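You operate a simulated robot arm through the tools that you are given. There is no shell and no other tool. Be economical: measure what you need, move in short steps, check, and stop when the job is done.

The job below is to be done with a simulated two-armed robot. You get a single attempt, and the scene is never put back.

JOB
Move the BULBS bundle from the green deed box to the card index with the red slider.
Fine: hold the box to open its drawer; bundle upright inside; shut the drawer; red slider up to FOUR; the other bundle stays. Set down upright: what you pick out.

It is judged by the outcome, as a careful person would: the job done as asked, and still so three seconds after it is handed in. It fails if anything else is knocked over, pushed out of place, dropped, spilled or broken.

ROBOT AND FRAMES
Two 7-joint arms with two-finger parallel grippers on one trunk, on a base that drives. Base frame: it is fixed to the floor where the robot stands at the start and does not move with it; the origin is under the middle of the robot, x ahead of it, y to its left, z up; the surface under the hand at the start is at about z = 770. Lengths are in mm, angles in rad, forces in N, time in s.
The left shoulder is at the start at [70, 133, 1126], the right one opposite. With the tool pointing down near the work surface each hand reaches from about 100 to 640 mm from the robot's upright axis, wherever it stands, measured 20 degrees to its own side. Places, roughly: drawer of the green deed box [600, 200, 800]; inside of the card index with the red slider [500, -400, 800]; red slider [500, -400, 800]. Payload 1.57 kg a hand.
Tool frame (each hand has its own): the origin (TCP) lies between the finger pads and is the grasp point; the fingertips stand 30 mm ahead of it; z points along the fingers, y is the line along which they close. Largest opening 80 mm; finger width 17, thickness 12; the body of the gripper, 40 by 82 mm, starts 80 mm behind the TCP.
Orientation is told as [roll, pitch, yaw] about the base's x, y, z axes, in that order, counted from this pose: with the fingers straight down and closing along the base's y, the tool's x points along the base's -x, its y along +y and its z along -z.

CONTROLS
- The arms move only by the tool nudge_tool. It takes "left_commands", "right_commands" or both (then of equal length, played together; a hand with none holds still); each is a list that holds one entry, the list of rows, each a list of 7 numbers: the finger opening in mm, from 0 to 80, then the shift along the tool's x, y, z in mm, then the turn, a rotation vector about the tool's x, y, z in rad. In form: [[[jaw, dx, dy, dz, wx, wy, wz], ...]]. A call has 1 to 8 rows; each row is the pose to reach, as a shift and turn from the pose commanded when the call began, along the tool's axes at that moment. Each row takes 0.2 s and may step no farther than 50 mm and 0.15 rad from the row before; otherwise, or with a gripper value out of range, the whole call is refused. Where a pose cannot be reached the arm comes as near as it can. A force on the tool above 90 N (or 10 N above the force at the start of the call, whichever is more), or a blocked arm, ends the call early, and 0.2 s more pass. The fingers move at their own pace (about 153 mm/s each) and stop on an object; they squeeze with about 26 N. The grip force told is the motor's: it shows also when the fingers shut on nothing. Time passes only in rows, and 0.2 s behind the last, so rows that repeat a pose let the fingers close. The reply holds the time, the measured pose of the TCP, the force on the tool along the base axes, the opening and the grip force, in the units named above and with some noise, with the torque about the TCP (base axes, N m) and any sound that the robot's microphone picked up.
- Cameras (640 x 400 px; columns grow to the right, rows downward): "scene" is now at [132.2, -6.7, 1333.6]; the picture's right is [-0.00, -1.00, -0.00], its down [-0.71, 0.00, -0.70] and it looks along [0.70, -0.00, -0.71] (base axes); focal length 262 px, centre (320, 200). "left" rides on the left gripper at [72, 7, -122] in its tool frame; the picture's right is [-0.09, 1.00, 0.00], its down [-0.84, -0.08, -0.54] and it looks along [-0.54, -0.05, 0.84] (tool axes); focal length 238 px, centre (320, 200). "right" rides on the right gripper at [72, -7, -122] in its tool frame; the picture's right is [0.09, 1.00, 0.00], its down [-0.84, 0.08, -0.54] and it looks along [-0.54, 0.05, 0.84] (tool axes); focal length 238 px, centre (320, 200).
- get_image(camera): a new picture of that camera. It takes no simulated time.
- raise_lower(by): slides the trunk up (or, below 0, down) by that many mm; the arms and the scene camera ride with it, the base frame stays. It gives what a move gives, with no picture.
- roll_base(legs): drives the robot by 1 to 6 legs, each [ahead, left, turn to the left] in mm, mm and rad, along the robot's own axes; the way and the turn of a leg run together, so that a leg with both is an arc; at most 1500 mm and 3.142 rad a leg. The arms and the cameras ride along, it lands a little off, and it stops where it bumps. It gives what a move gives.
- turn_head(pan, tilt): turns the head with the scene camera to pan (to the left, within 1.501 rad either way) and tilt (down, from -0.506 to 1.204), counted from straight ahead of the robot. It gives what a move gives.
- point_at(camera, pixels): there is no depth. For up to 12 entries [column, row, z] of the newest picture of that camera ("zoom" is the newest enlarged one), the place [x, y] in the base frame at which the ray of that pixel passes the height z, good to about 2 mm, but the place of the scene camera against the robot may be out by one fixed shift of up to 12 mm in any direction. It takes no simulated time.
- enlarge(camera, box): a new picture of the part [left, top, right, bottom] of that camera's present view, enlarged. It takes no simulated time.
- hand_in(): hands the job in; it is judged then, once.

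Go step by step. Measure first, check grasps and placings, and put right what went wrong. The budget is 80 turns and 78 pictures, counting those below and the enlarged ones. Unless the task says otherwise, let go and move clear before handing in, and close with one line.

The tools are called as name(argument=value, ...) on one line, values as JSON. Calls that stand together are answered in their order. nudge_tool: Moves the arms, as the interface text tells. Its arguments: {"type":"object","properties":{"left_commands":{"type":"array","items":{"type":"array","items":{"type":"array","items":{"type":"number"}}}},"right_commands":{"type":"array","items":{"type":"array","items":{"type":"array","items":{"type":"number"}}}}},"required":[]} The other tools are called the same way: raise_lower (by) slides the trunk up or down; roll_base (legs) drives the base; turn_head (pan, tilt) turns the head that bears the scene camera; get_image (camera) takes a picture; point_at (camera, pixels) gives the place at which the rays of pixels pass given heights; enlarge (camera, box) takes an enlarged picture of a part of a camera's view; hand_in () hands the job in.

At the start:

```text
time: 0.0
left_tcp_pos: [535.8, 94.7, 1026.3]
left_tool_rot: [0.001, -0.001, -0.002]
left_contact_force: [-0.2, 0.0, -0.2]
left_wrist_torque: [0.0, 0.01, -0.01]
left_gripper_width: 80.1
left_gripper_force: 0.2
right_tcp_pos: [390.1, -306.8, 1028.3]
right_tool_rot: [0.001, -0.001, 0.0]
right_contact_force: [-0.1, -0.2, 0.1]
right_wrist_torque: [-0.01, 0.02, 0.01]
right_gripper_width: 80.0
right_gripper_force: 0.0
trunk travel left (down, up): [-700.0, 240.0]
robot x, y, heading: [-2.8, -0.6, 0.0]
head pan, tilt: [0.0, 0.791]
```

scene: 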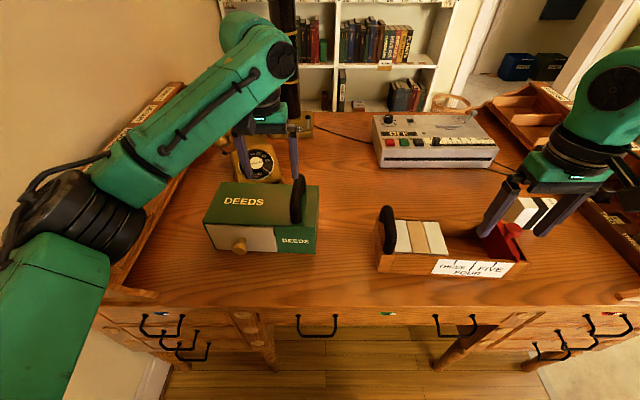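
right: 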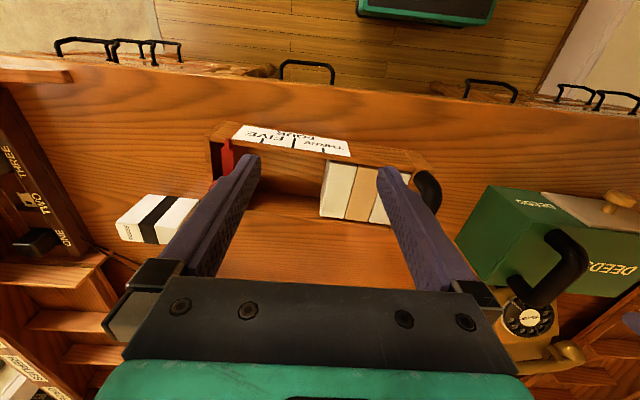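
left: 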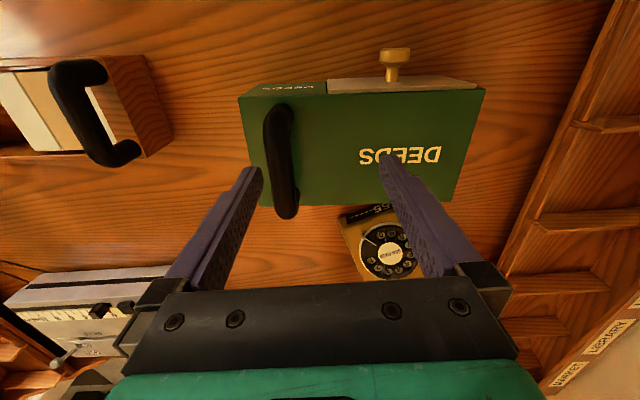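

The scene shows the green DEEDS box (px 205-320, 182-253) with a knob at (240,246), and the card index with the red slider at (505,240). I'll look closer at both.

enlarge(camera="scene", box=[180, 140, 340, 280])

enlarge(camera="scene", box=[360, 180, 560, 300])

enlarge(camera="right", box=[100, 110, 460, 260])

enlarge(camera="left", box=[220, 30, 520, 230])

```text
2.86 times, centred on (260, 210) of scene
```

zoom: 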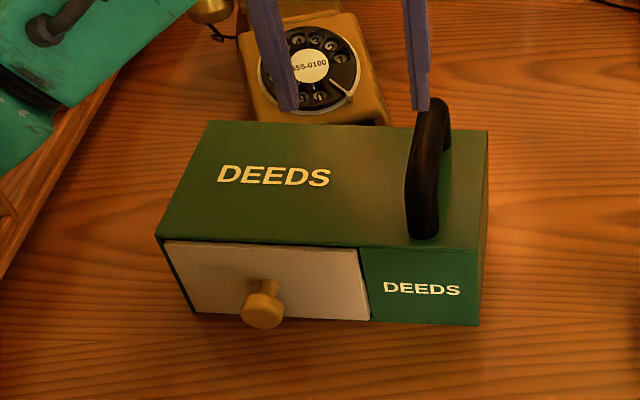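

```text
3.20 times, centred on (460, 240) of scene
```

zoom: 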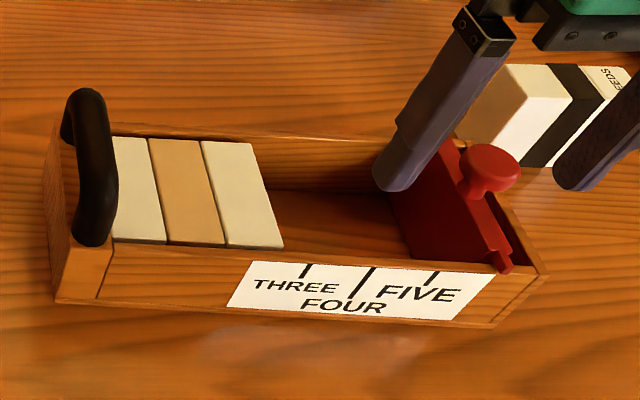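

```text
1.78 times, centred on (280, 185) of right
```

zoom: 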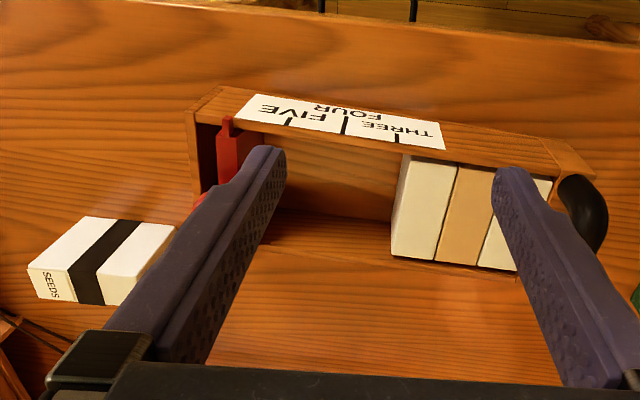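

```text
2.00 times, centred on (370, 130) of left
```

zoom: 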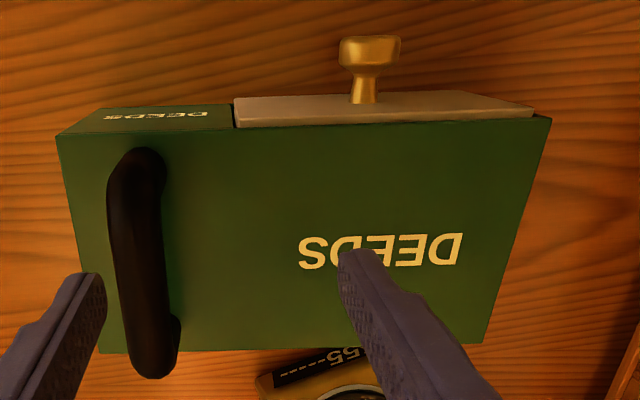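

BULBS must be in the drawer, and the SEEDS bundle lies on the table behind the card index. I'll measure the box corners, knob and handle.

point_at(camera="zoom", pixels=[[98, 108, 770], [58, 136, 850], [58, 136, 870], [550, 118, 850], [550, 118, 870], [483, 344, 850], [101, 353, 850], [101, 353, 870], [370, 45, 810], [370, 70, 810], [135, 160, 900], [155, 370, 900]])

point_at(camera="scene", pixels=[[315.2, 253.7, 770], [317, 218.5, 850], [317, 218.5, 870], [262, 212.6, 850], [205, 213, 850], [240, 242, 810], [277, 251, 770], [389, 271, 770], [379, 270, 770], [519, 277, 770], [402, 281, 770]])

point_at(camera="right", pixels=[[210, 133, 830], [430, 163, 830], [232, 137, 830], [350, 156, 830], [352, 143, 830], [289, 150, 770], [329, 160, 830], [226, 180, 850], [212, 213, 830], [296, 138, 830], [292, 145, 830], [322, 152, 830]])

```text
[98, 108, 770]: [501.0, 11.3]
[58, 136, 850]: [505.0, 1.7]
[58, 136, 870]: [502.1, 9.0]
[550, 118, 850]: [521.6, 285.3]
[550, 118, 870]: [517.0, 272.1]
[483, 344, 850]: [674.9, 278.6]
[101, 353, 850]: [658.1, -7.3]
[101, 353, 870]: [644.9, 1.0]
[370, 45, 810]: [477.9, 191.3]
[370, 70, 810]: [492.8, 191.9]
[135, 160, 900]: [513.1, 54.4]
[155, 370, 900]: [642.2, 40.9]
```

```text
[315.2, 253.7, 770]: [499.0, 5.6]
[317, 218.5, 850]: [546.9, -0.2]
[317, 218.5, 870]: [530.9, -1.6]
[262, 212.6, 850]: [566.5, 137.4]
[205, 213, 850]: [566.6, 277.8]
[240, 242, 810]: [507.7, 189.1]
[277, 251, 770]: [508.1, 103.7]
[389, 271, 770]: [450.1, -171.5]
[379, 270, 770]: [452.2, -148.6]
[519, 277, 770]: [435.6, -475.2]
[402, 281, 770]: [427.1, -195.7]
```

```text
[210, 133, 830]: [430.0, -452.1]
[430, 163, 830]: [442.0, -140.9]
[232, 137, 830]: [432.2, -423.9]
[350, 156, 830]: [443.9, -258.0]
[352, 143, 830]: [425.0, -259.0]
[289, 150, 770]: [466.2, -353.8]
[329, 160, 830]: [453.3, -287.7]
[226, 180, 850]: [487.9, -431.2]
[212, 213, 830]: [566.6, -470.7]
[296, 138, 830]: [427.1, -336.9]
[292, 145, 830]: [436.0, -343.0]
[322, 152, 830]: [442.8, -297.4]
```

The box top is near z≈875 and its front-right foot is at (501,11), with a slight yaw of about -0.06. Now I'll triangulate the knob, the handle and the drawer edges from both cameras.

enlarge(camera="scene", box=[195, 170, 325, 260])

enlarge(camera="left", box=[320, 35, 500, 115])

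```text
4.44 times, centred on (260, 215) of scene
```

zoom: 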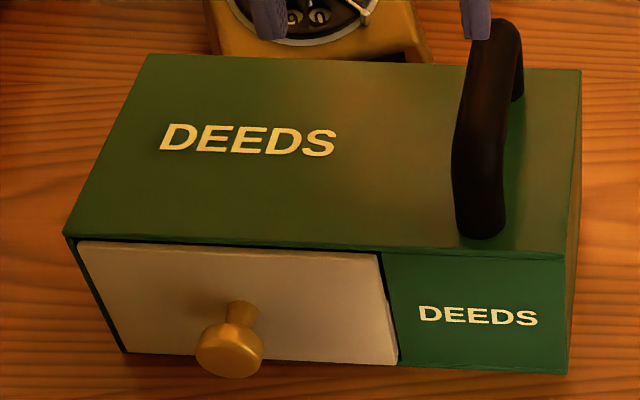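

```text
3.56 times, centred on (410, 75) of left
```

zoom: 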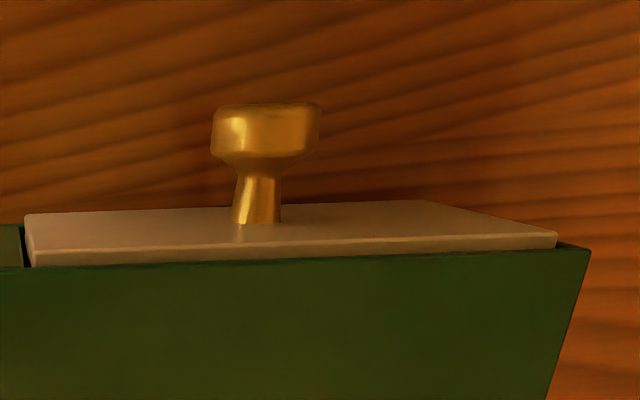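

The knob head is at left-zoom (266,130) and scene (239,249). I'll triangulate those.

point_at(camera="zoom", pixels=[[266, 130, 800], [266, 130, 820], [266, 130, 840], [212, 130, 820], [320, 130, 820], [258, 215, 820], [266, 105, 820], [266, 155, 820], [30, 240, 860], [555, 240, 860], [590, 250, 875], [24, 265, 875]])

point_at(camera="scene", pixels=[[239.3, 249.2, 800], [239.3, 249.2, 820], [239.3, 249.2, 840], [315.7, 253.6, 770], [315, 227, 875], [202.5, 223.3, 875], [318.5, 185.5, 875], [222, 182.5, 875], [298, 196, 920], [298, 179, 920]])

enlarge(camera="left", box=[230, 80, 330, 240])

```text
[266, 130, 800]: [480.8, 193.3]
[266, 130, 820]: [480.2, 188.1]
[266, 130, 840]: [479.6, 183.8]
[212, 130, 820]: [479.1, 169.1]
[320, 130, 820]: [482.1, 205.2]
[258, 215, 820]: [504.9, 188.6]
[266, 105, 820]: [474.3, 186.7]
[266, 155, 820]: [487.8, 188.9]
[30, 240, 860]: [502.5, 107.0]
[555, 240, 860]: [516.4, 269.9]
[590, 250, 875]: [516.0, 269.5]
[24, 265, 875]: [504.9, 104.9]
```

```text
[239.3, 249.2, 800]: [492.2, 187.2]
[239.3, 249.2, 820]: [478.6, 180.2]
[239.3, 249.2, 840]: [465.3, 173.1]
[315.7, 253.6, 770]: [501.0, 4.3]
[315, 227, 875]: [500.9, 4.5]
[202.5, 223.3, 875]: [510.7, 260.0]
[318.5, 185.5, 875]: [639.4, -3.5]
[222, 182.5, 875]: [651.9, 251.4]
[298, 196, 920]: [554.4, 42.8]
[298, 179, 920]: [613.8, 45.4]
```

```text
2.50 times, centred on (280, 160) of left
```

zoom: 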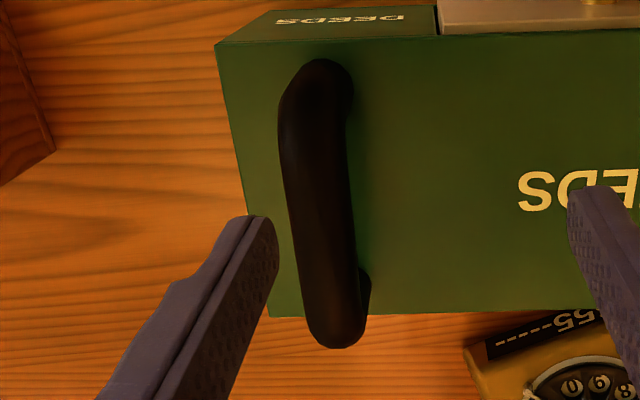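

The knob head centre is about (480,188,820), radius 18, and the scene camera's y reads about 8 low. Next is the handle height.

point_at(camera="zoom", pixels=[[318, 190, 900], [318, 190, 920], [318, 190, 940], [282, 190, 910], [352, 190, 910], [318, 65, 910], [337, 345, 910], [350, 90, 875], [365, 275, 875]])

point_at(camera="scene", pixels=[[294.5, 196, 900], [294.5, 196, 920], [294.5, 196, 940], [298, 175, 910], [296, 223, 875], [303.5, 191.5, 875]])

```text
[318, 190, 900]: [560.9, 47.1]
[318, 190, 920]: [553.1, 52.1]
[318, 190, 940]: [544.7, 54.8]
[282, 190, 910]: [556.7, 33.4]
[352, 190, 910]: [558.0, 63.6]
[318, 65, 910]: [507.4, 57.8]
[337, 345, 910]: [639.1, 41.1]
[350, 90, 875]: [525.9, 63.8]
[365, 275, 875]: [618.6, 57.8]
```

```text
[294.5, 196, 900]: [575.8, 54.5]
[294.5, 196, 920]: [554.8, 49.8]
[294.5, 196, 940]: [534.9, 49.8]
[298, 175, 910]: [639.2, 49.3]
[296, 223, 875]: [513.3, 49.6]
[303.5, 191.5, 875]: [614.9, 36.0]
```

The knob and handle are located (handle bar near (572,53), z≈905). I'll bring the left hand above and in front of the knob, and the right hand toward the handle, staying high.

nudge_tool(left_commands=[[[80, 20, 30, 0, 0, 0, 0.03], [80, 40, 60, 10, 0, 0, 0.057], [80, 56, 93, 30, 0, 0, 0.057], [80, 56, 93, 60, 0, 0, 0.057], [80, 56, 93, 80, 0, 0, 0.057], [80, 56, 93, 80, 0, 0, 0.057], [80, 56, 93, 80, 0, 0, 0.057], [80, 56, 93, 80, 0, 0, 0.057]]], right_commands=[[[80, -20, 40, 0, 0, 0, 0], [80, -40, 80, 0, 0, 0, 0], [80, -60, 120, 0, 0, 0, 0.03], [80, -80, 160, 0, 0, 0, 0.057], [80, -100, 200, 0, 0, 0, 0.057], [80, -120, 240, 0, 0, 0, 0.057], [80, -140, 280, 0, 0, 0, 0.057], [80, -160, 315, 0, 0, 0, 0.057]]])

get_image(camera="right")

get_image(camera="scene")

```text
time: 1.8
left_tcp_pos: [477.4, 190.6, 943.9]
left_tool_rot: [-0.004, -0.001, -0.057]
left_contact_force: [-0.1, 1.0, -0.1]
left_wrist_torque: [-0.05, 0.03, 0.01]
left_gripper_width: 80.0
left_gripper_force: 0.0
right_tcp_pos: [552.3, 11.9, 1029.6]
right_tool_rot: [-0.005, -0.004, -0.054]
right_contact_force: [-0.2, 1.0, 0.0]
right_wrist_torque: [-0.07, -0.01, -0.02]
right_gripper_width: 79.9
right_gripper_force: 0.1
trunk travel left (down, up): [-700.0, 240.0]
robot x, y, heading: [2.1, -0.9, 0.002]
head pan, tilt: [0.0, 0.791]
```

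```text
67 pictures are left
```

right: 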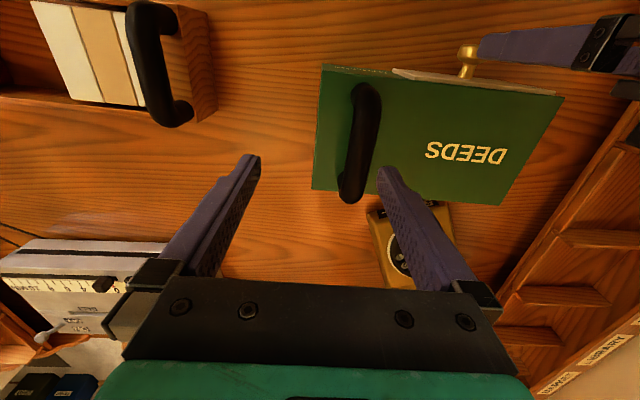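

```text
66 pictures are left
```

scene: 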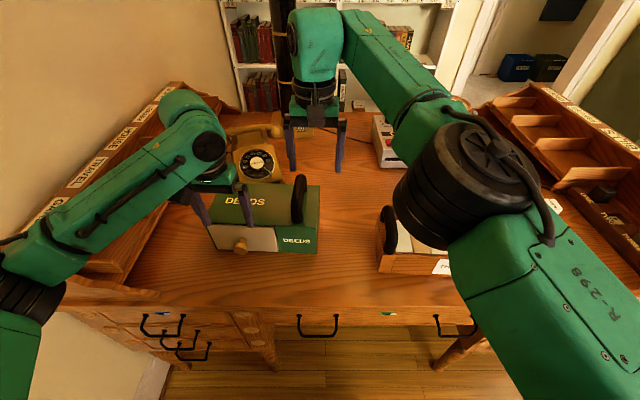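

The right camera shows the handle bar from (368,88) to (350,198). I'll triangulate its height against the left view.

point_at(camera="right", pixels=[[362, 140, 890], [362, 140, 910], [362, 140, 930], [368, 90, 910], [348, 195, 910], [347, 140, 910], [378, 140, 910], [466, 55, 820]])

enlarge(camera="right", box=[300, 50, 420, 220])

```text
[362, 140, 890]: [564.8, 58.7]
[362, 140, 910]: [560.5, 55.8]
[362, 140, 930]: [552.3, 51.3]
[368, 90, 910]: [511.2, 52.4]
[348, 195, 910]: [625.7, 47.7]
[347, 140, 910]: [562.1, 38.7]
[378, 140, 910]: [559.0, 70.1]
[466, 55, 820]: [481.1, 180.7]
```

```text
2.35 times, centred on (360, 135) of right
```

zoom: 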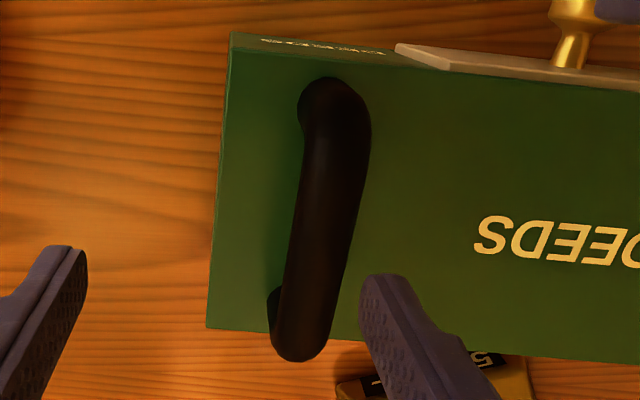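

Both cameras agree on the bar at (558,52,≈915). I'll lower both hands: right around the handle, left around the knob.

nudge_tool(left_commands=[[[80, -3, -3, 0, 0, 0, 0], [80, -3, -3, 30, 0, 0, 0], [80, -3, -3, 60, 0, 0, 0], [80, -3, -3, 90, 0, 0, 0], [80, -3, -3, 110, 0, 0, 0], [80, -3, -3, 122, 0, 0, 0], [80, -3, -3, 122, 0, 0, 0]]], right_commands=[[[80, -15, 40, 0, 0, 0, 0], [80, -15, 40, 0, 0, 0, 0], [80, -15, 40, 30, 0, 0, 0], [80, -15, 40, 60, 0, 0, 0], [80, -15, 40, 75, 0, 0, 0], [80, -15, 40, 75, 0, 0, 0], [80, -15, 40, 75, 0, 0, 0]]])

get_image(camera="right")

get_image(camera="left")

```text
time: 3.4
left_tcp_pos: [481.8, 185.8, 823.8]
left_tool_rot: [0.0, 0.002, -0.059]
left_contact_force: [-0.2, -1.0, 0.2]
left_wrist_torque: [0.04, 0.0, 0.0]
left_gripper_width: 79.9
left_gripper_force: 0.0
right_tcp_pos: [550.3, 41.2, 958.3]
right_tool_rot: [0.0, 0.0, -0.058]
right_contact_force: [0.6, 0.1, -0.8]
right_wrist_torque: [0.02, -0.03, 0.0]
right_gripper_width: 79.8
right_gripper_force: 0.1
right hand out of reach, approached as far as the arm can: row 1, 2, 3, 4, 5, 6, 7
trunk travel left (down, up): [-700.0, 240.0]
robot x, y, heading: [2.1, -1.0, 0.002]
head pan, tilt: [0.0, 0.791]
```

```text
64 pictures are left
```

right: 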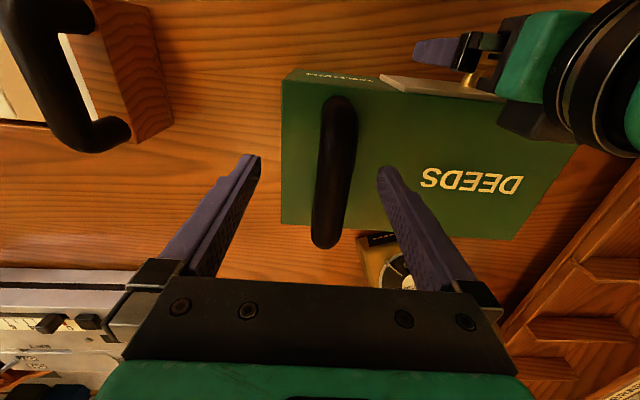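

```text
63 pictures are left
```

left: 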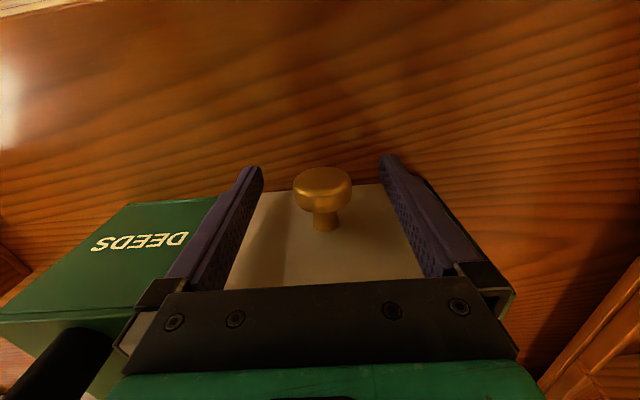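

The right arm runs out of reach at y≈41. I'll lift both hands and shift the base left 110 mm.

nudge_tool(left_commands=[[[80, 0, 0, -40, 0, 0, 0], [80, 0, 0, -80, 0, 0, 0], [80, 0, 0, -120, 0, 0, 0], [80, 0, 0, -120, 0, 0, 0]]], right_commands=[[[80, 15, 0, -25, 0, 0, 0], [80, 15, 0, -50, 0, 0, 0], [80, 15, 0, -75, 0, 0, 0], [80, 15, 0, -75, 0, 0, 0]]])

roll_base(legs=[[0, 110, 0]])

get_image(camera="right")

```text
time: 4.4
left_tcp_pos: [484.8, 184.9, 944.2]
left_tool_rot: [0.001, 0.002, -0.054]
left_contact_force: [-0.4, -0.3, 0.0]
left_wrist_torque: [0.0, 0.01, 0.04]
left_gripper_width: 80.1
left_gripper_force: 0.0
right_tcp_pos: [534.2, 42.5, 1035.1]
right_tool_rot: [-0.001, 0.001, -0.058]
right_contact_force: [0.1, 0.0, 0.0]
right_wrist_torque: [0.04, 0.0, -0.03]
right_gripper_width: 79.9
right_gripper_force: 0.1
trunk travel left (down, up): [-700.0, 240.0]
robot x, y, heading: [-0.5, -0.3, 0.004]
head pan, tilt: [0.0, 0.791]
```

```text
time: 5.6
left_tcp_pos: [484.9, 292.3, 943.1]
left_tool_rot: [-0.001, -0.002, -0.059]
left_contact_force: [0.0, 0.6, -0.6]
left_wrist_torque: [0.02, 0.01, -0.01]
left_gripper_width: 80.2
left_gripper_force: 0.1
right_tcp_pos: [534.3, 150.3, 1034.0]
right_tool_rot: [0.001, 0.0, -0.058]
right_contact_force: [-0.1, 0.0, 0.1]
right_wrist_torque: [0.0, 0.01, 0.0]
right_gripper_width: 79.9
right_gripper_force: 0.1
trunk travel left (down, up): [-700.0, 240.0]
robot x, y, heading: [-3.6, 109.5, -0.003]
head pan, tilt: [0.0, 0.791]
```

```text
62 pictures are left
```

right: 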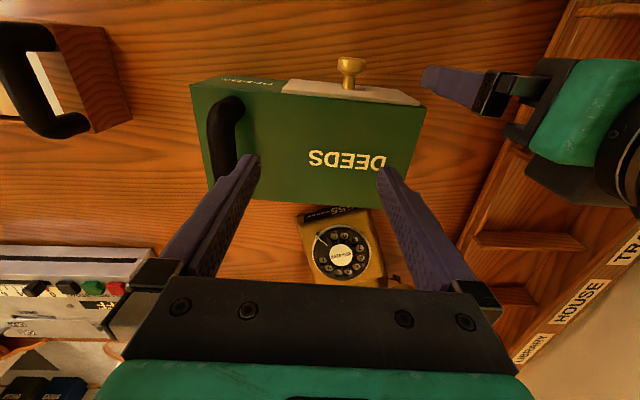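

Base shifted. Now I'll place the right hand over the handle and the left over the knob.

nudge_tool(left_commands=[[[80, 0, -26, 0, 0, 0, 0], [80, 0, -52, 0, 0, 0, 0], [80, 0, -78, 0, 0, 0, 0], [80, 0, -104, 0, 0, 0, 0], [80, 0, -104, 0, 0, 0, 0], [80, 0, -104, 0, 0, 0, 0], [80, 0, -104, 0, 0, 0, 0]]], right_commands=[[[80, -10, -35, 0, 0, 0, 0], [80, -20, -70, 0, 0, 0, 0], [80, -38, -97, 0, 0, 0, 0], [80, -38, -97, 0, 0, 0, 0], [80, -38, -97, 25, 0, 0, 0], [80, -38, -97, 45, 0, 0, 0], [80, -38, -97, 45, 0, 0, 0]]])

get_image(camera="right")

```text
time: 7.2
left_tcp_pos: [478.6, 188.9, 942.8]
left_tool_rot: [0.0, 0.001, -0.06]
left_contact_force: [0.2, 0.5, -0.4]
left_wrist_torque: [-0.03, 0.01, -0.03]
left_gripper_width: 80.2
left_gripper_force: 0.1
right_tcp_pos: [566.2, 51.4, 989.7]
right_tool_rot: [0.0, 0.001, -0.06]
right_contact_force: [0.3, -0.8, -0.2]
right_wrist_torque: [0.0, -0.01, -0.03]
right_gripper_width: 80.3
right_gripper_force: 0.0
trunk travel left (down, up): [-700.0, 240.0]
robot x, y, heading: [0.1, 109.3, -0.002]
head pan, tilt: [0.0, 0.791]
```

```text
61 pictures are left
```

right: 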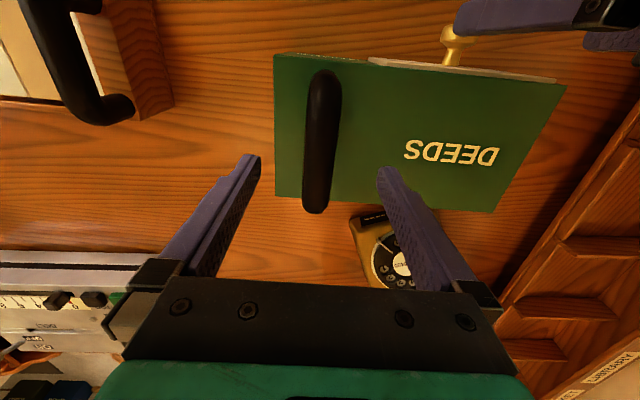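

The handle is centred between the fingers (col 318), so I'll lower the right by 76 and the left by 121.

nudge_tool(left_commands=[[[80, 0, 0, 30, 0, 0, 0], [80, 0, 0, 60, 0, 0, 0], [80, 0, 0, 90, 0, 0, 0], [80, 0, 0, 110, 0, 0, 0], [80, 0, 0, 121, 0, 0, 0], [80, 0, 0, 121, 0, 0, 0]]], right_commands=[[[80, 0, 0, 20, 0, 0, 0], [80, 0, 0, 40, 0, 0, 0], [80, 0, 0, 55, 0, 0, 0], [80, 0, 0, 65, 0, 0, 0], [80, 0, 0, 74, 0, 0, 0], [80, 0, 0, 74, 0, 0, 0]]])

get_image(camera="right")

get_image(camera="left")

```text
time: 8.6
left_tcp_pos: [478.3, 190.0, 821.3]
left_tool_rot: [-0.001, -0.002, -0.059]
left_contact_force: [0.2, -0.3, 0.5]
left_wrist_torque: [0.0, 0.0, 0.01]
left_gripper_width: 80.0
left_gripper_force: 0.1
right_tcp_pos: [565.9, 52.6, 915.8]
right_tool_rot: [0.001, 0.001, -0.059]
right_contact_force: [0.1, 0.0, 0.4]
right_wrist_torque: [0.0, 0.05, 0.02]
right_gripper_width: 80.2
right_gripper_force: 0.0
trunk travel left (down, up): [-700.0, 240.0]
robot x, y, heading: [-0.7, 111.1, -0.005]
head pan, tilt: [0.0, 0.791]
```

```text
60 pictures are left
```

right: 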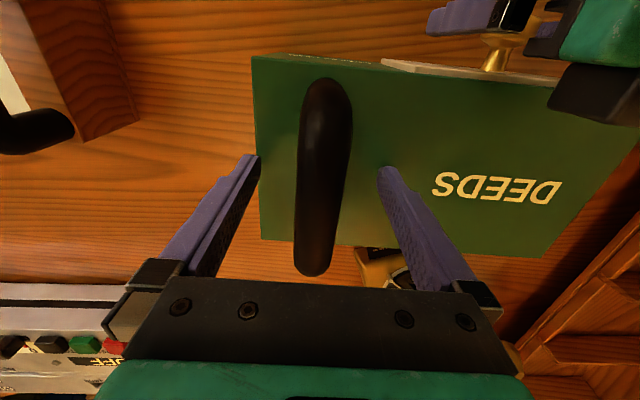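

```text
59 pictures are left
```

left: 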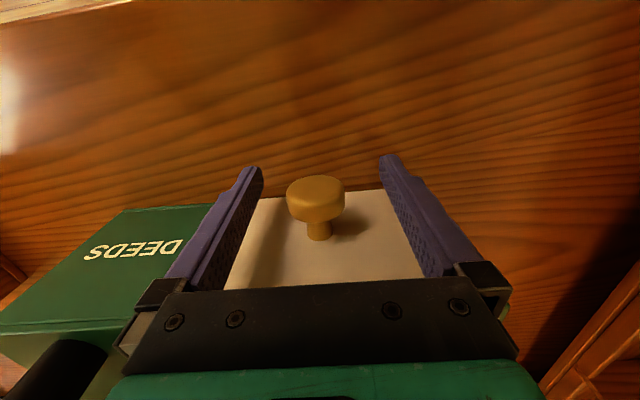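

Both are centred. I'll close the right hand on the handle, then the left on the knob.

nudge_tool(right_commands=[[[50, 0, 0, 0, 0, 0, 0], [30, 0, 0, 0, 0, 0, 0], [10, 0, 0, 0, 0, 0, 0], [10, 0, 0, 0, 0, 0, 0]]], left_commands=[[[80, 0, -2, 0, 0, 0, 0], [60, 0, -2, 0, 0, 0, 0], [40, 0, -2, 0, 0, 0, 0], [20, 0, -2, 0, 0, 0, 0]]])

get_image(camera="right")

get_image(camera="left")

```text
time: 9.6
left_tcp_pos: [478.2, 187.7, 821.1]
left_tool_rot: [0.0, 0.0, -0.059]
left_contact_force: [-0.4, 1.0, 0.6]
left_wrist_torque: [0.01, 0.02, 0.01]
left_gripper_width: 33.3
left_gripper_force: 26.1
right_tcp_pos: [566.4, 52.8, 915.4]
right_tool_rot: [0.001, -0.001, -0.059]
right_contact_force: [-0.9, -0.9, -0.5]
right_wrist_torque: [-0.02, -0.04, 0.0]
right_gripper_width: 25.5
right_gripper_force: 26.5
trunk travel left (down, up): [-700.0, 240.0]
robot x, y, heading: [0.6, 108.3, -0.005]
head pan, tilt: [0.0, 0.791]
```

```text
58 pictures are left
```

right: 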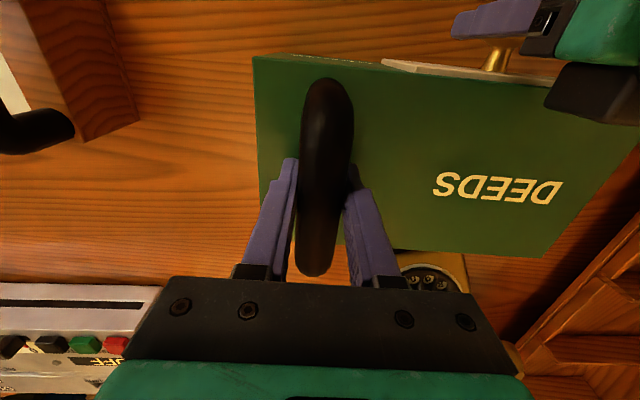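

```text
57 pictures are left
```

left: 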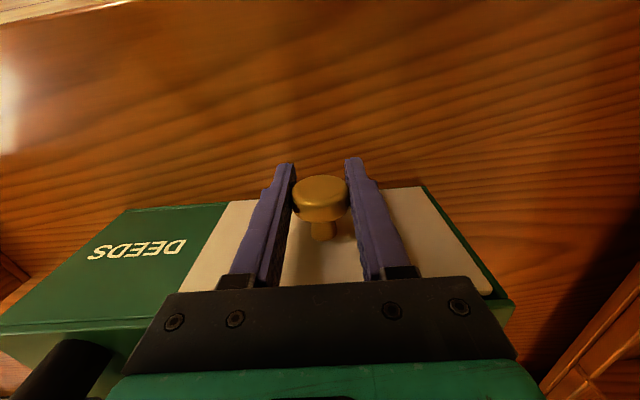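

Both are gripped (33 mm on the knob, 25 mm on the handle). I'll pull the drawer out along tool +x.

nudge_tool(left_commands=[[[20, 8, 0, 0, 0, 0, 0], [20, 18, 0, 0, 0, 0, 0], [20, 30, 0, 0, 0, 0, 0], [20, 42, 0, 0, 0, 0, 0], [20, 54, 0, 0, 0, 0, 0], [20, 66, 0, 0, 0, 0, 0], [20, 78, 0, 0, 0, 0, 0], [20, 78, 0, 0, 0, 0, 0]]])

get_image(camera="left")

get_image(camera="scene")

```text
time: 11.4
left_tcp_pos: [399.9, 191.3, 820.8]
left_tool_rot: [0.0, 0.001, -0.061]
left_contact_force: [-0.8, 1.7, -0.8]
left_wrist_torque: [0.01, -0.07, 0.01]
left_gripper_width: 33.1
left_gripper_force: 25.9
right_tcp_pos: [566.5, 53.5, 915.2]
right_tool_rot: [0.0, -0.003, -0.06]
right_contact_force: [0.5, -2.3, 1.2]
right_wrist_torque: [-0.04, -0.44, 0.14]
right_gripper_width: 25.6
right_gripper_force: 26.0
trunk travel left (down, up): [-700.0, 240.0]
robot x, y, heading: [-0.2, 109.6, 0.001]
head pan, tilt: [0.0, 0.791]
```

```text
56 pictures are left
```

left: 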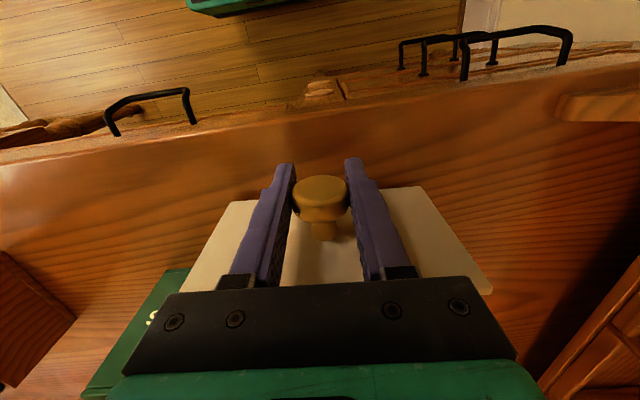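

```text
55 pictures are left
```

scene: 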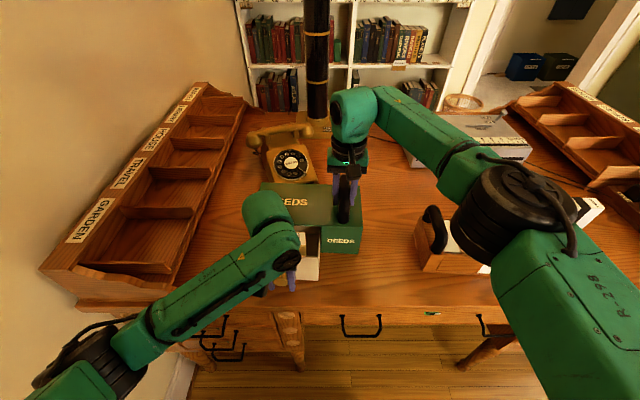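

The drawer is out about 78 mm and the box held. I'll look inside.

enlarge(camera="right", box=[380, 0, 640, 160])

enlarge(camera="scene", box=[250, 210, 370, 290])

```text
2.46 times, centred on (510, 80) of right
```

zoom: 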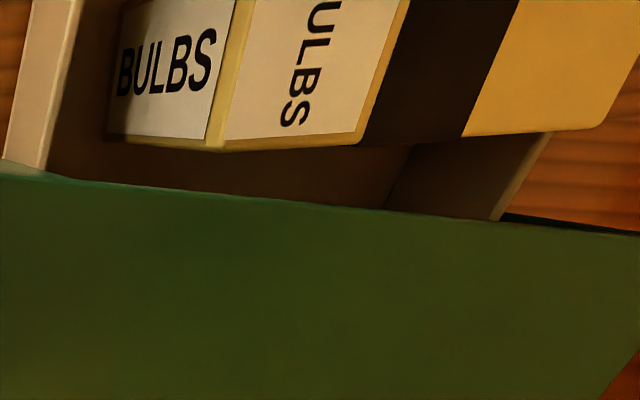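

```text
5.00 times, centred on (310, 250) of scene
```

zoom: 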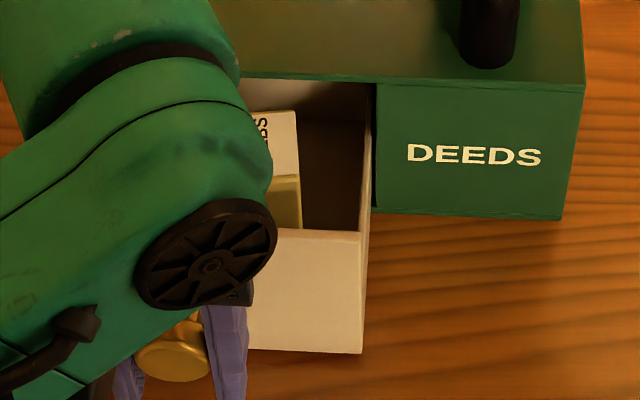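

The BULBS bundle is visible in the drawer. I'll let go of the knob and raise the left hand for a top view.

nudge_tool(left_commands=[[[50, 0, 0, 0, 0, 0, 0], [80, 0, 0, 0, 0, 0, 0], [80, 0, 0, 0, 0, 0, 0], [80, 0, 0, -40, 0, 0, 0], [80, 0, 0, -90, 0, 0, 0], [80, 0, 0, -140, 0, 0, 0], [80, 0, 0, -190, 0, 0, 0], [80, 0, 0, -190, 0, 0, 0]]])

get_image(camera="left")

enlarge(camera="right", box=[380, 0, 640, 160])

```text
time: 13.2
left_tcp_pos: [400.7, 191.4, 1011.9]
left_tool_rot: [0.001, 0.003, -0.057]
left_contact_force: [0.5, 0.6, 0.2]
left_wrist_torque: [-0.01, -0.01, 0.03]
left_gripper_width: 80.0
left_gripper_force: 0.1
right_tcp_pos: [566.1, 52.4, 916.2]
right_tool_rot: [0.0, 0.0, -0.059]
right_contact_force: [-0.3, -0.6, -0.4]
right_wrist_torque: [0.02, -0.31, 0.08]
right_gripper_width: 25.6
right_gripper_force: 26.1
trunk travel left (down, up): [-700.0, 240.0]
robot x, y, heading: [-1.2, 108.7, -0.006]
head pan, tilt: [0.0, 0.791]
```

```text
52 pictures are left
```

left: 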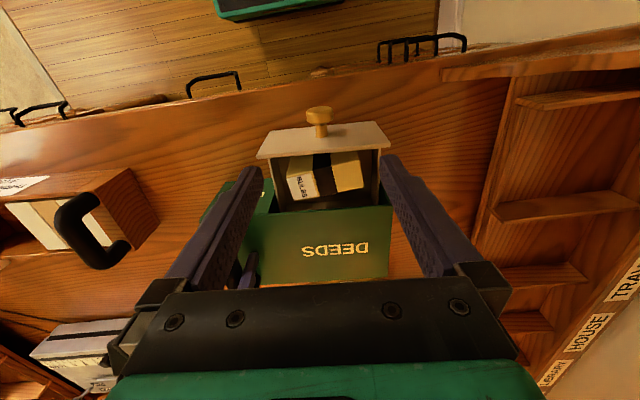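

```text
2.46 times, centred on (510, 80) of right
```

zoom: 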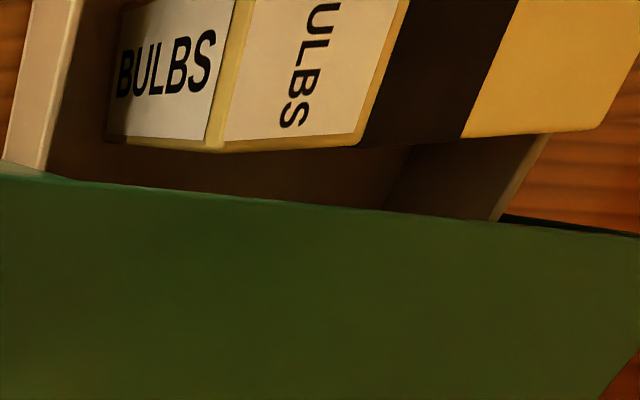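

Now an enlarged view of the bundle from the left camera.

enlarge(camera="left", box=[240, 100, 400, 220])

enlarge(camera="scene", box=[250, 190, 370, 290])

```text
3.33 times, centred on (320, 160) of left
```

zoom: 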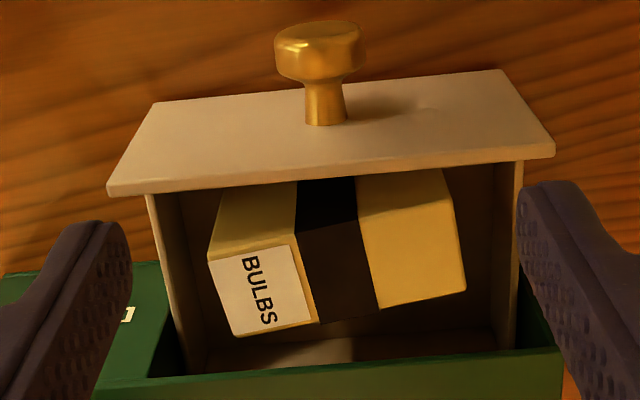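

```text
4.00 times, centred on (310, 240) of scene
```

zoom: 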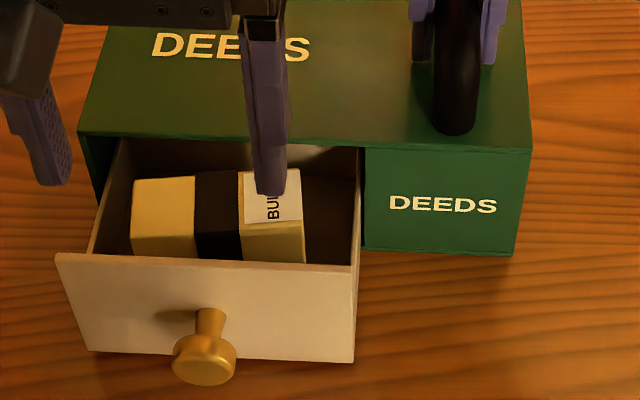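

The bundle lies in the drawer with its long axis roughly along y, a label on its -y end face and one on its top. I'll zoom in on its dimensions and on the card index bundles for comparison.

enlarge(camera="scene", box=[410, 190, 610, 290])

enlarge(camera="left", box=[275, 140, 375, 210])

```text
3.20 times, centred on (510, 240) of scene
```

zoom: 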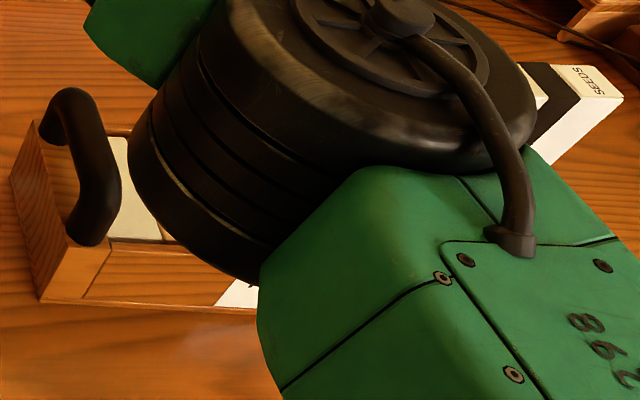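

```text
5.71 times, centred on (325, 175) of left
```

zoom: 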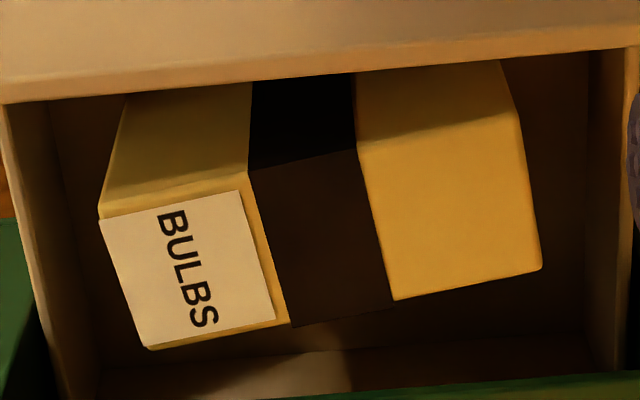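

I'll triangulate the top face corners of BULBS from left and scene.

point_at(camera="zoom", pixels=[[100, 215, 820], [515, 110, 820], [541, 270, 820], [148, 350, 820], [100, 215, 850], [515, 110, 850], [541, 270, 850], [148, 350, 850], [130, 95, 780], [500, 60, 780], [5, 100, 865], [630, 45, 865]])

point_at(camera="scene", pixels=[[306, 245.5, 820], [262.8, 249.2, 820], [304.5, 232.5, 820], [263.8, 235, 820], [306, 245.5, 850], [262.8, 249.2, 850], [304.5, 232.5, 850], [263.8, 235, 850], [359, 254, 770], [359.5, 226.5, 875]])

```text
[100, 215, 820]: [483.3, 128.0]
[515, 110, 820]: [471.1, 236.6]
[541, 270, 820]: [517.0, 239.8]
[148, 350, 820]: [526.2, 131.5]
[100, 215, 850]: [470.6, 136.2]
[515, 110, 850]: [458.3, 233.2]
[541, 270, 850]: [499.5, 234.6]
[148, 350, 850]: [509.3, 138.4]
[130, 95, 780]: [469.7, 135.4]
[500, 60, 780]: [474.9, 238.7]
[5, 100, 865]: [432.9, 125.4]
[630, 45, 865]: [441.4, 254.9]
```

```text
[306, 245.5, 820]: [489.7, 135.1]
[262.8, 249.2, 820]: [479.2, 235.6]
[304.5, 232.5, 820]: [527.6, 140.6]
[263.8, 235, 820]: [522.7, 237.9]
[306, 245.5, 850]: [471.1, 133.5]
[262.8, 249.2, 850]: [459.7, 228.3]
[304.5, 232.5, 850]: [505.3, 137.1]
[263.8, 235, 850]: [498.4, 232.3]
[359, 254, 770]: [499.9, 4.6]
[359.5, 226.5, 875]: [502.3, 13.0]
```

BULBS is about 98 × 40 × 70 mm, already standing upright with its top at z≈850. Its back edge is still under the box rim, so I'll regrip the knob and pull about 35 mm more.

nudge_tool(left_commands=[[[80, 0, 0, 50, 0, 0, 0], [80, 0, 0, 100, 0, 0, 0], [80, 0, 0, 150, 0, 0, 0], [80, 0, 0, 175, 0, 0, 0], [80, 0, 0, 190, 0, 0, 0], [55, 0, 0, 190, 0, 0, 0], [20, 0, 0, 190, 0, 0, 0], [20, 0, 0, 190, 0, 0, 0]]])

nudge_tool(left_commands=[[[20, 8, 0, 0, 0, 0, 0], [20, 16, 0, 0, 0, 0, 0], [20, 24, 0, 0, 0, 0, 0], [20, 30, 0, 0, 0, 0, 0], [20, 30, 0, 0, 0, 0, 0]]])

```text
time: 15.0
left_tcp_pos: [402.7, 191.0, 823.0]
left_tool_rot: [0.0, 0.001, -0.059]
left_contact_force: [-0.1, 2.7, -0.3]
left_wrist_torque: [0.04, -0.36, 0.07]
left_gripper_width: 32.9
left_gripper_force: 26.4
right_tcp_pos: [566.7, 51.5, 915.9]
right_tool_rot: [-0.001, 0.001, -0.061]
right_contact_force: [-0.1, -2.7, 0.8]
right_wrist_torque: [0.03, 0.28, 0.28]
right_gripper_width: 25.5
right_gripper_force: 26.0
trunk travel left (down, up): [-700.0, 240.0]
robot x, y, heading: [-0.2, 109.3, -0.001]
head pan, tilt: [0.0, 0.791]
```

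```text
time: 16.2
left_tcp_pos: [370.6, 193.2, 821.2]
left_tool_rot: [-0.001, 0.001, -0.06]
left_contact_force: [-0.1, 0.6, -0.7]
left_wrist_torque: [-0.02, -0.02, -0.01]
left_gripper_width: 20.2
left_gripper_force: 0.1
right_tcp_pos: [567.1, 51.5, 916.3]
right_tool_rot: [0.0, -0.001, -0.061]
right_contact_force: [0.4, -0.7, 0.2]
right_wrist_torque: [-0.09, -0.06, -0.12]
right_gripper_width: 25.6
right_gripper_force: 25.8
trunk travel left (down, up): [-700.0, 240.0]
robot x, y, heading: [-2.7, 110.7, 0.001]
head pan, tilt: [0.0, 0.791]
```

The gripper slipped off the knob (width 20), so the drawer has probably reached its stop. I'll open, back up and look.

nudge_tool(left_commands=[[[40, 0, 0, 0, 0, 0, 0], [80, 10, 0, 0, 0, 0, 0], [80, 10, 0, -40, 0, 0, 0], [80, 10, 0, -90, 0, 0, 0], [80, -20, 0, -140, 0, 0, 0], [80, -60, 0, -170, 0, 0, 0], [80, -60, 0, -170, 0, 0, 0]]])

enlarge(camera="left", box=[240, 80, 400, 200])

enlarge(camera="scene", box=[250, 190, 370, 290])

```text
refused: row 5 steps farther than a row can; nothing moved
```

```text
3.33 times, centred on (320, 140) of left
```

zoom: 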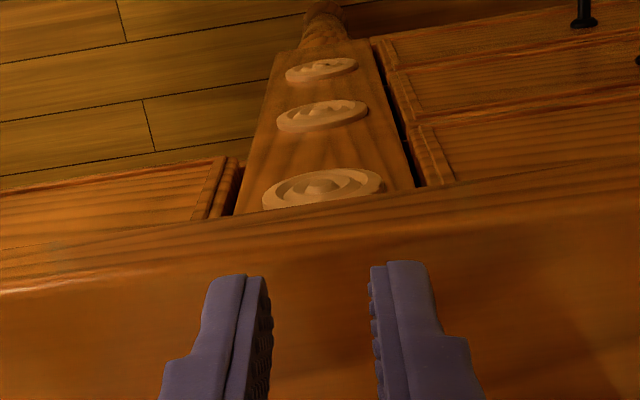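

```text
4.00 times, centred on (310, 240) of scene
```

zoom: 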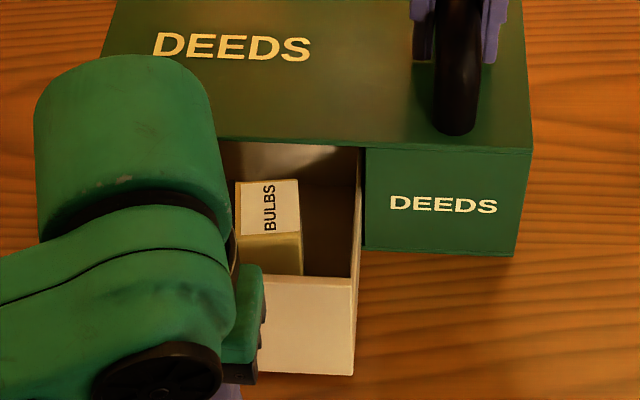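

The drawer came out a bit more and the bundle's back edge is now clear of the rim. I'll raise the left hand and look.

nudge_tool(left_commands=[[[40, 0, 0, 0, 0, 0, 0], [60, 5, 0, 0, 0, 0, 0], [80, 5, 0, -40, 0, 0, 0], [80, 5, 0, -85, 0, 0, 0], [80, -10, 0, -130, 0, 0, 0], [80, -30, 0, -170, 0, 0, 0], [80, -30, 0, -200, 0, 0, 0], [80, -30, 0, -200, 0, 0, 0]]])

enlarge(camera="left", box=[240, 80, 400, 200])

enlarge(camera="scene", box=[250, 190, 370, 290])

```text
time: 18.0
left_tcp_pos: [398.4, 193.0, 1021.0]
left_tool_rot: [0.001, 0.0, -0.06]
left_contact_force: [0.3, 0.3, 0.1]
left_wrist_torque: [0.02, 0.02, 0.03]
left_gripper_width: 79.7
left_gripper_force: 0.1
right_tcp_pos: [566.5, 52.6, 915.5]
right_tool_rot: [-0.001, 0.001, -0.06]
right_contact_force: [1.8, -0.9, 4.0]
right_wrist_torque: [0.03, 0.05, 0.03]
right_gripper_width: 25.4
right_gripper_force: 25.9
trunk travel left (down, up): [-700.0, 240.0]
robot x, y, heading: [-0.6, 109.4, 0.001]
head pan, tilt: [0.0, 0.791]
```

```text
3.33 times, centred on (320, 140) of left
```

zoom: 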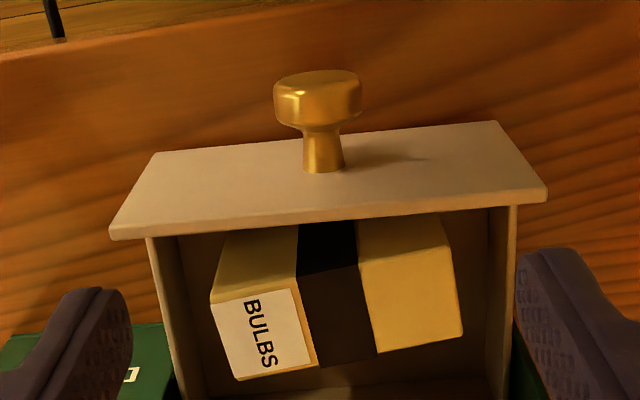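

```text
4.00 times, centred on (310, 240) of scene
```

zoom: 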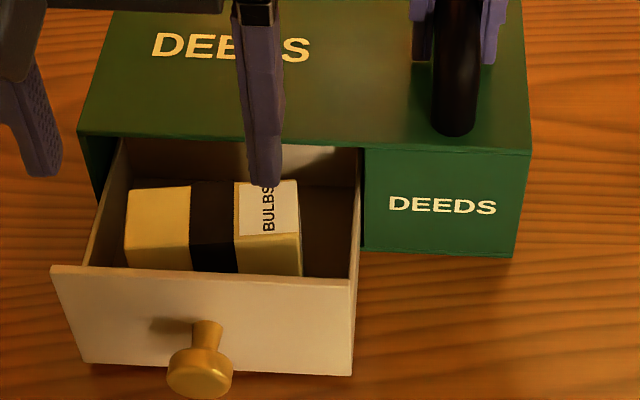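

I'll measure the new position of the bundle top corners and the drawer edge.

point_at(camera="zoom", pixels=[[213, 302, 850], [447, 243, 850], [463, 335, 850], [238, 380, 850], [110, 238, 865], [545, 200, 865], [327, 222, 865], [240, 390, 800], [317, 98, 820]])

point_at(camera="scene", pixels=[[305.5, 248.7, 850], [261.3, 253.2, 850], [304.3, 235.2, 850], [263, 237, 850]])

```text
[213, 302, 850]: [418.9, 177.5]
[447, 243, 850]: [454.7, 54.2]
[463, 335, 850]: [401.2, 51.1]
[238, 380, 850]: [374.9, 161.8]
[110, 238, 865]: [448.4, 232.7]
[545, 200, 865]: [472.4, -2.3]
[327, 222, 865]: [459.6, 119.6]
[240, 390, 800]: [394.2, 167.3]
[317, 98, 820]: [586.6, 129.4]
```

```text
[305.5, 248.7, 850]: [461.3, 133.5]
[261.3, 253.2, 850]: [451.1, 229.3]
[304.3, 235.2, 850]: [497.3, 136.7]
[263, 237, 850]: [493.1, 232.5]
```

The zoom had switched to the scene camera, so I'll take a fresh left picture and use its pixels.

get_image(camera="left")

point_at(camera="left", pixels=[[287.9, 170.6, 850], [358.1, 152.9, 850], [362.9, 180.5, 850], [295.4, 194, 850], [257, 151.4, 865], [387.5, 140, 865], [322, 146.6, 865]])

```text
42 pictures are left
```

left: 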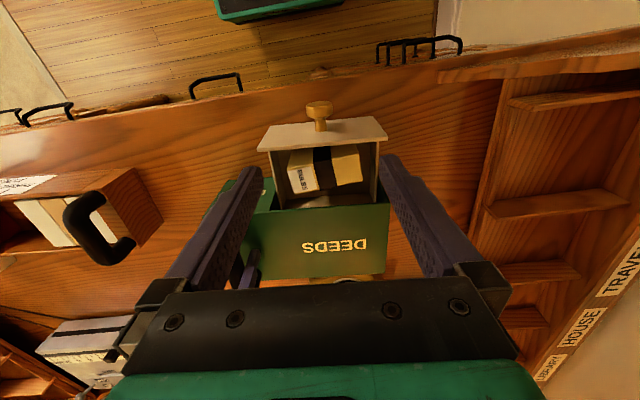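

```text
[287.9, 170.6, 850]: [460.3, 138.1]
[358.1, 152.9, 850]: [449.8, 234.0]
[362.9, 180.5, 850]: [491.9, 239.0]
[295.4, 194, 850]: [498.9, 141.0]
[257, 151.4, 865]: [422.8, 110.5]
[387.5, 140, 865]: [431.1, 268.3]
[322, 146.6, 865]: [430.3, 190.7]
```

The bundle top centre is (475,188) with yaw ≈+0.09, and the gap to the rim is tight. I'll turn the left tool to yaw ≈+1.66 up high, then come down at y≈205 with the jaw at 48.

nudge_tool(left_commands=[[[80, 0, 0, 0, 0, 0, -0.145], [80, 0, 0, 0, 0, 0, -0.29], [80, 0, 0, 0, 0, 0, -0.435], [80, 0, 0, 0, 0, 0, -0.58], [80, 0, 0, 0, 0, 0, -0.725], [80, 0, 0, 0, 0, 0, -0.87], [80, 0, 0, 0, 0, 0, -1.015], [80, 0, 0, 0, 0, 0, -1.16]]])

nudge_tool(left_commands=[[[80, 0, 0, 0, 0, 0, -0.14], [80, 0, 0, 0, 0, 0, -0.28], [80, 0, 0, 0, 0, 0, -0.42], [80, 0, 0, 0, 0, 0, -0.56], [80, 0, 0, 0, 0, 0, -0.56]]])

```text
time: 19.8
left_tcp_pos: [399.5, 192.8, 1022.2]
left_tool_rot: [0.0, 0.002, 1.106]
left_contact_force: [-0.6, 0.5, 0.5]
left_wrist_torque: [-0.01, 0.01, -0.01]
left_gripper_width: 80.0
left_gripper_force: 0.1
right_tcp_pos: [567.5, 52.4, 916.3]
right_tool_rot: [-0.001, -0.002, -0.058]
right_contact_force: [1.5, -2.0, 2.5]
right_wrist_torque: [0.0, 0.15, 0.06]
right_gripper_width: 25.6
right_gripper_force: 25.7
trunk travel left (down, up): [-700.0, 240.0]
robot x, y, heading: [2.3, 109.4, -0.004]
head pan, tilt: [0.0, 0.791]
```

```text
time: 21.0
left_tcp_pos: [397.4, 184.4, 1021.3]
left_tool_rot: [0.002, -0.016, 1.6]
left_contact_force: [0.0, 0.6, -0.3]
left_wrist_torque: [0.01, -0.01, 0.0]
left_gripper_width: 80.1
left_gripper_force: 0.0
left hand out of reach, approached as far as the arm can: row 4
right_tcp_pos: [566.4, 51.3, 915.0]
right_tool_rot: [0.0, 0.001, -0.058]
right_contact_force: [0.4, 0.1, 0.5]
right_wrist_torque: [-0.1, 0.15, -0.05]
right_gripper_width: 25.5
right_gripper_force: 26.0
trunk travel left (down, up): [-700.0, 240.0]
robot x, y, heading: [2.3, 112.2, -0.004]
head pan, tilt: [0.0, 0.791]
```

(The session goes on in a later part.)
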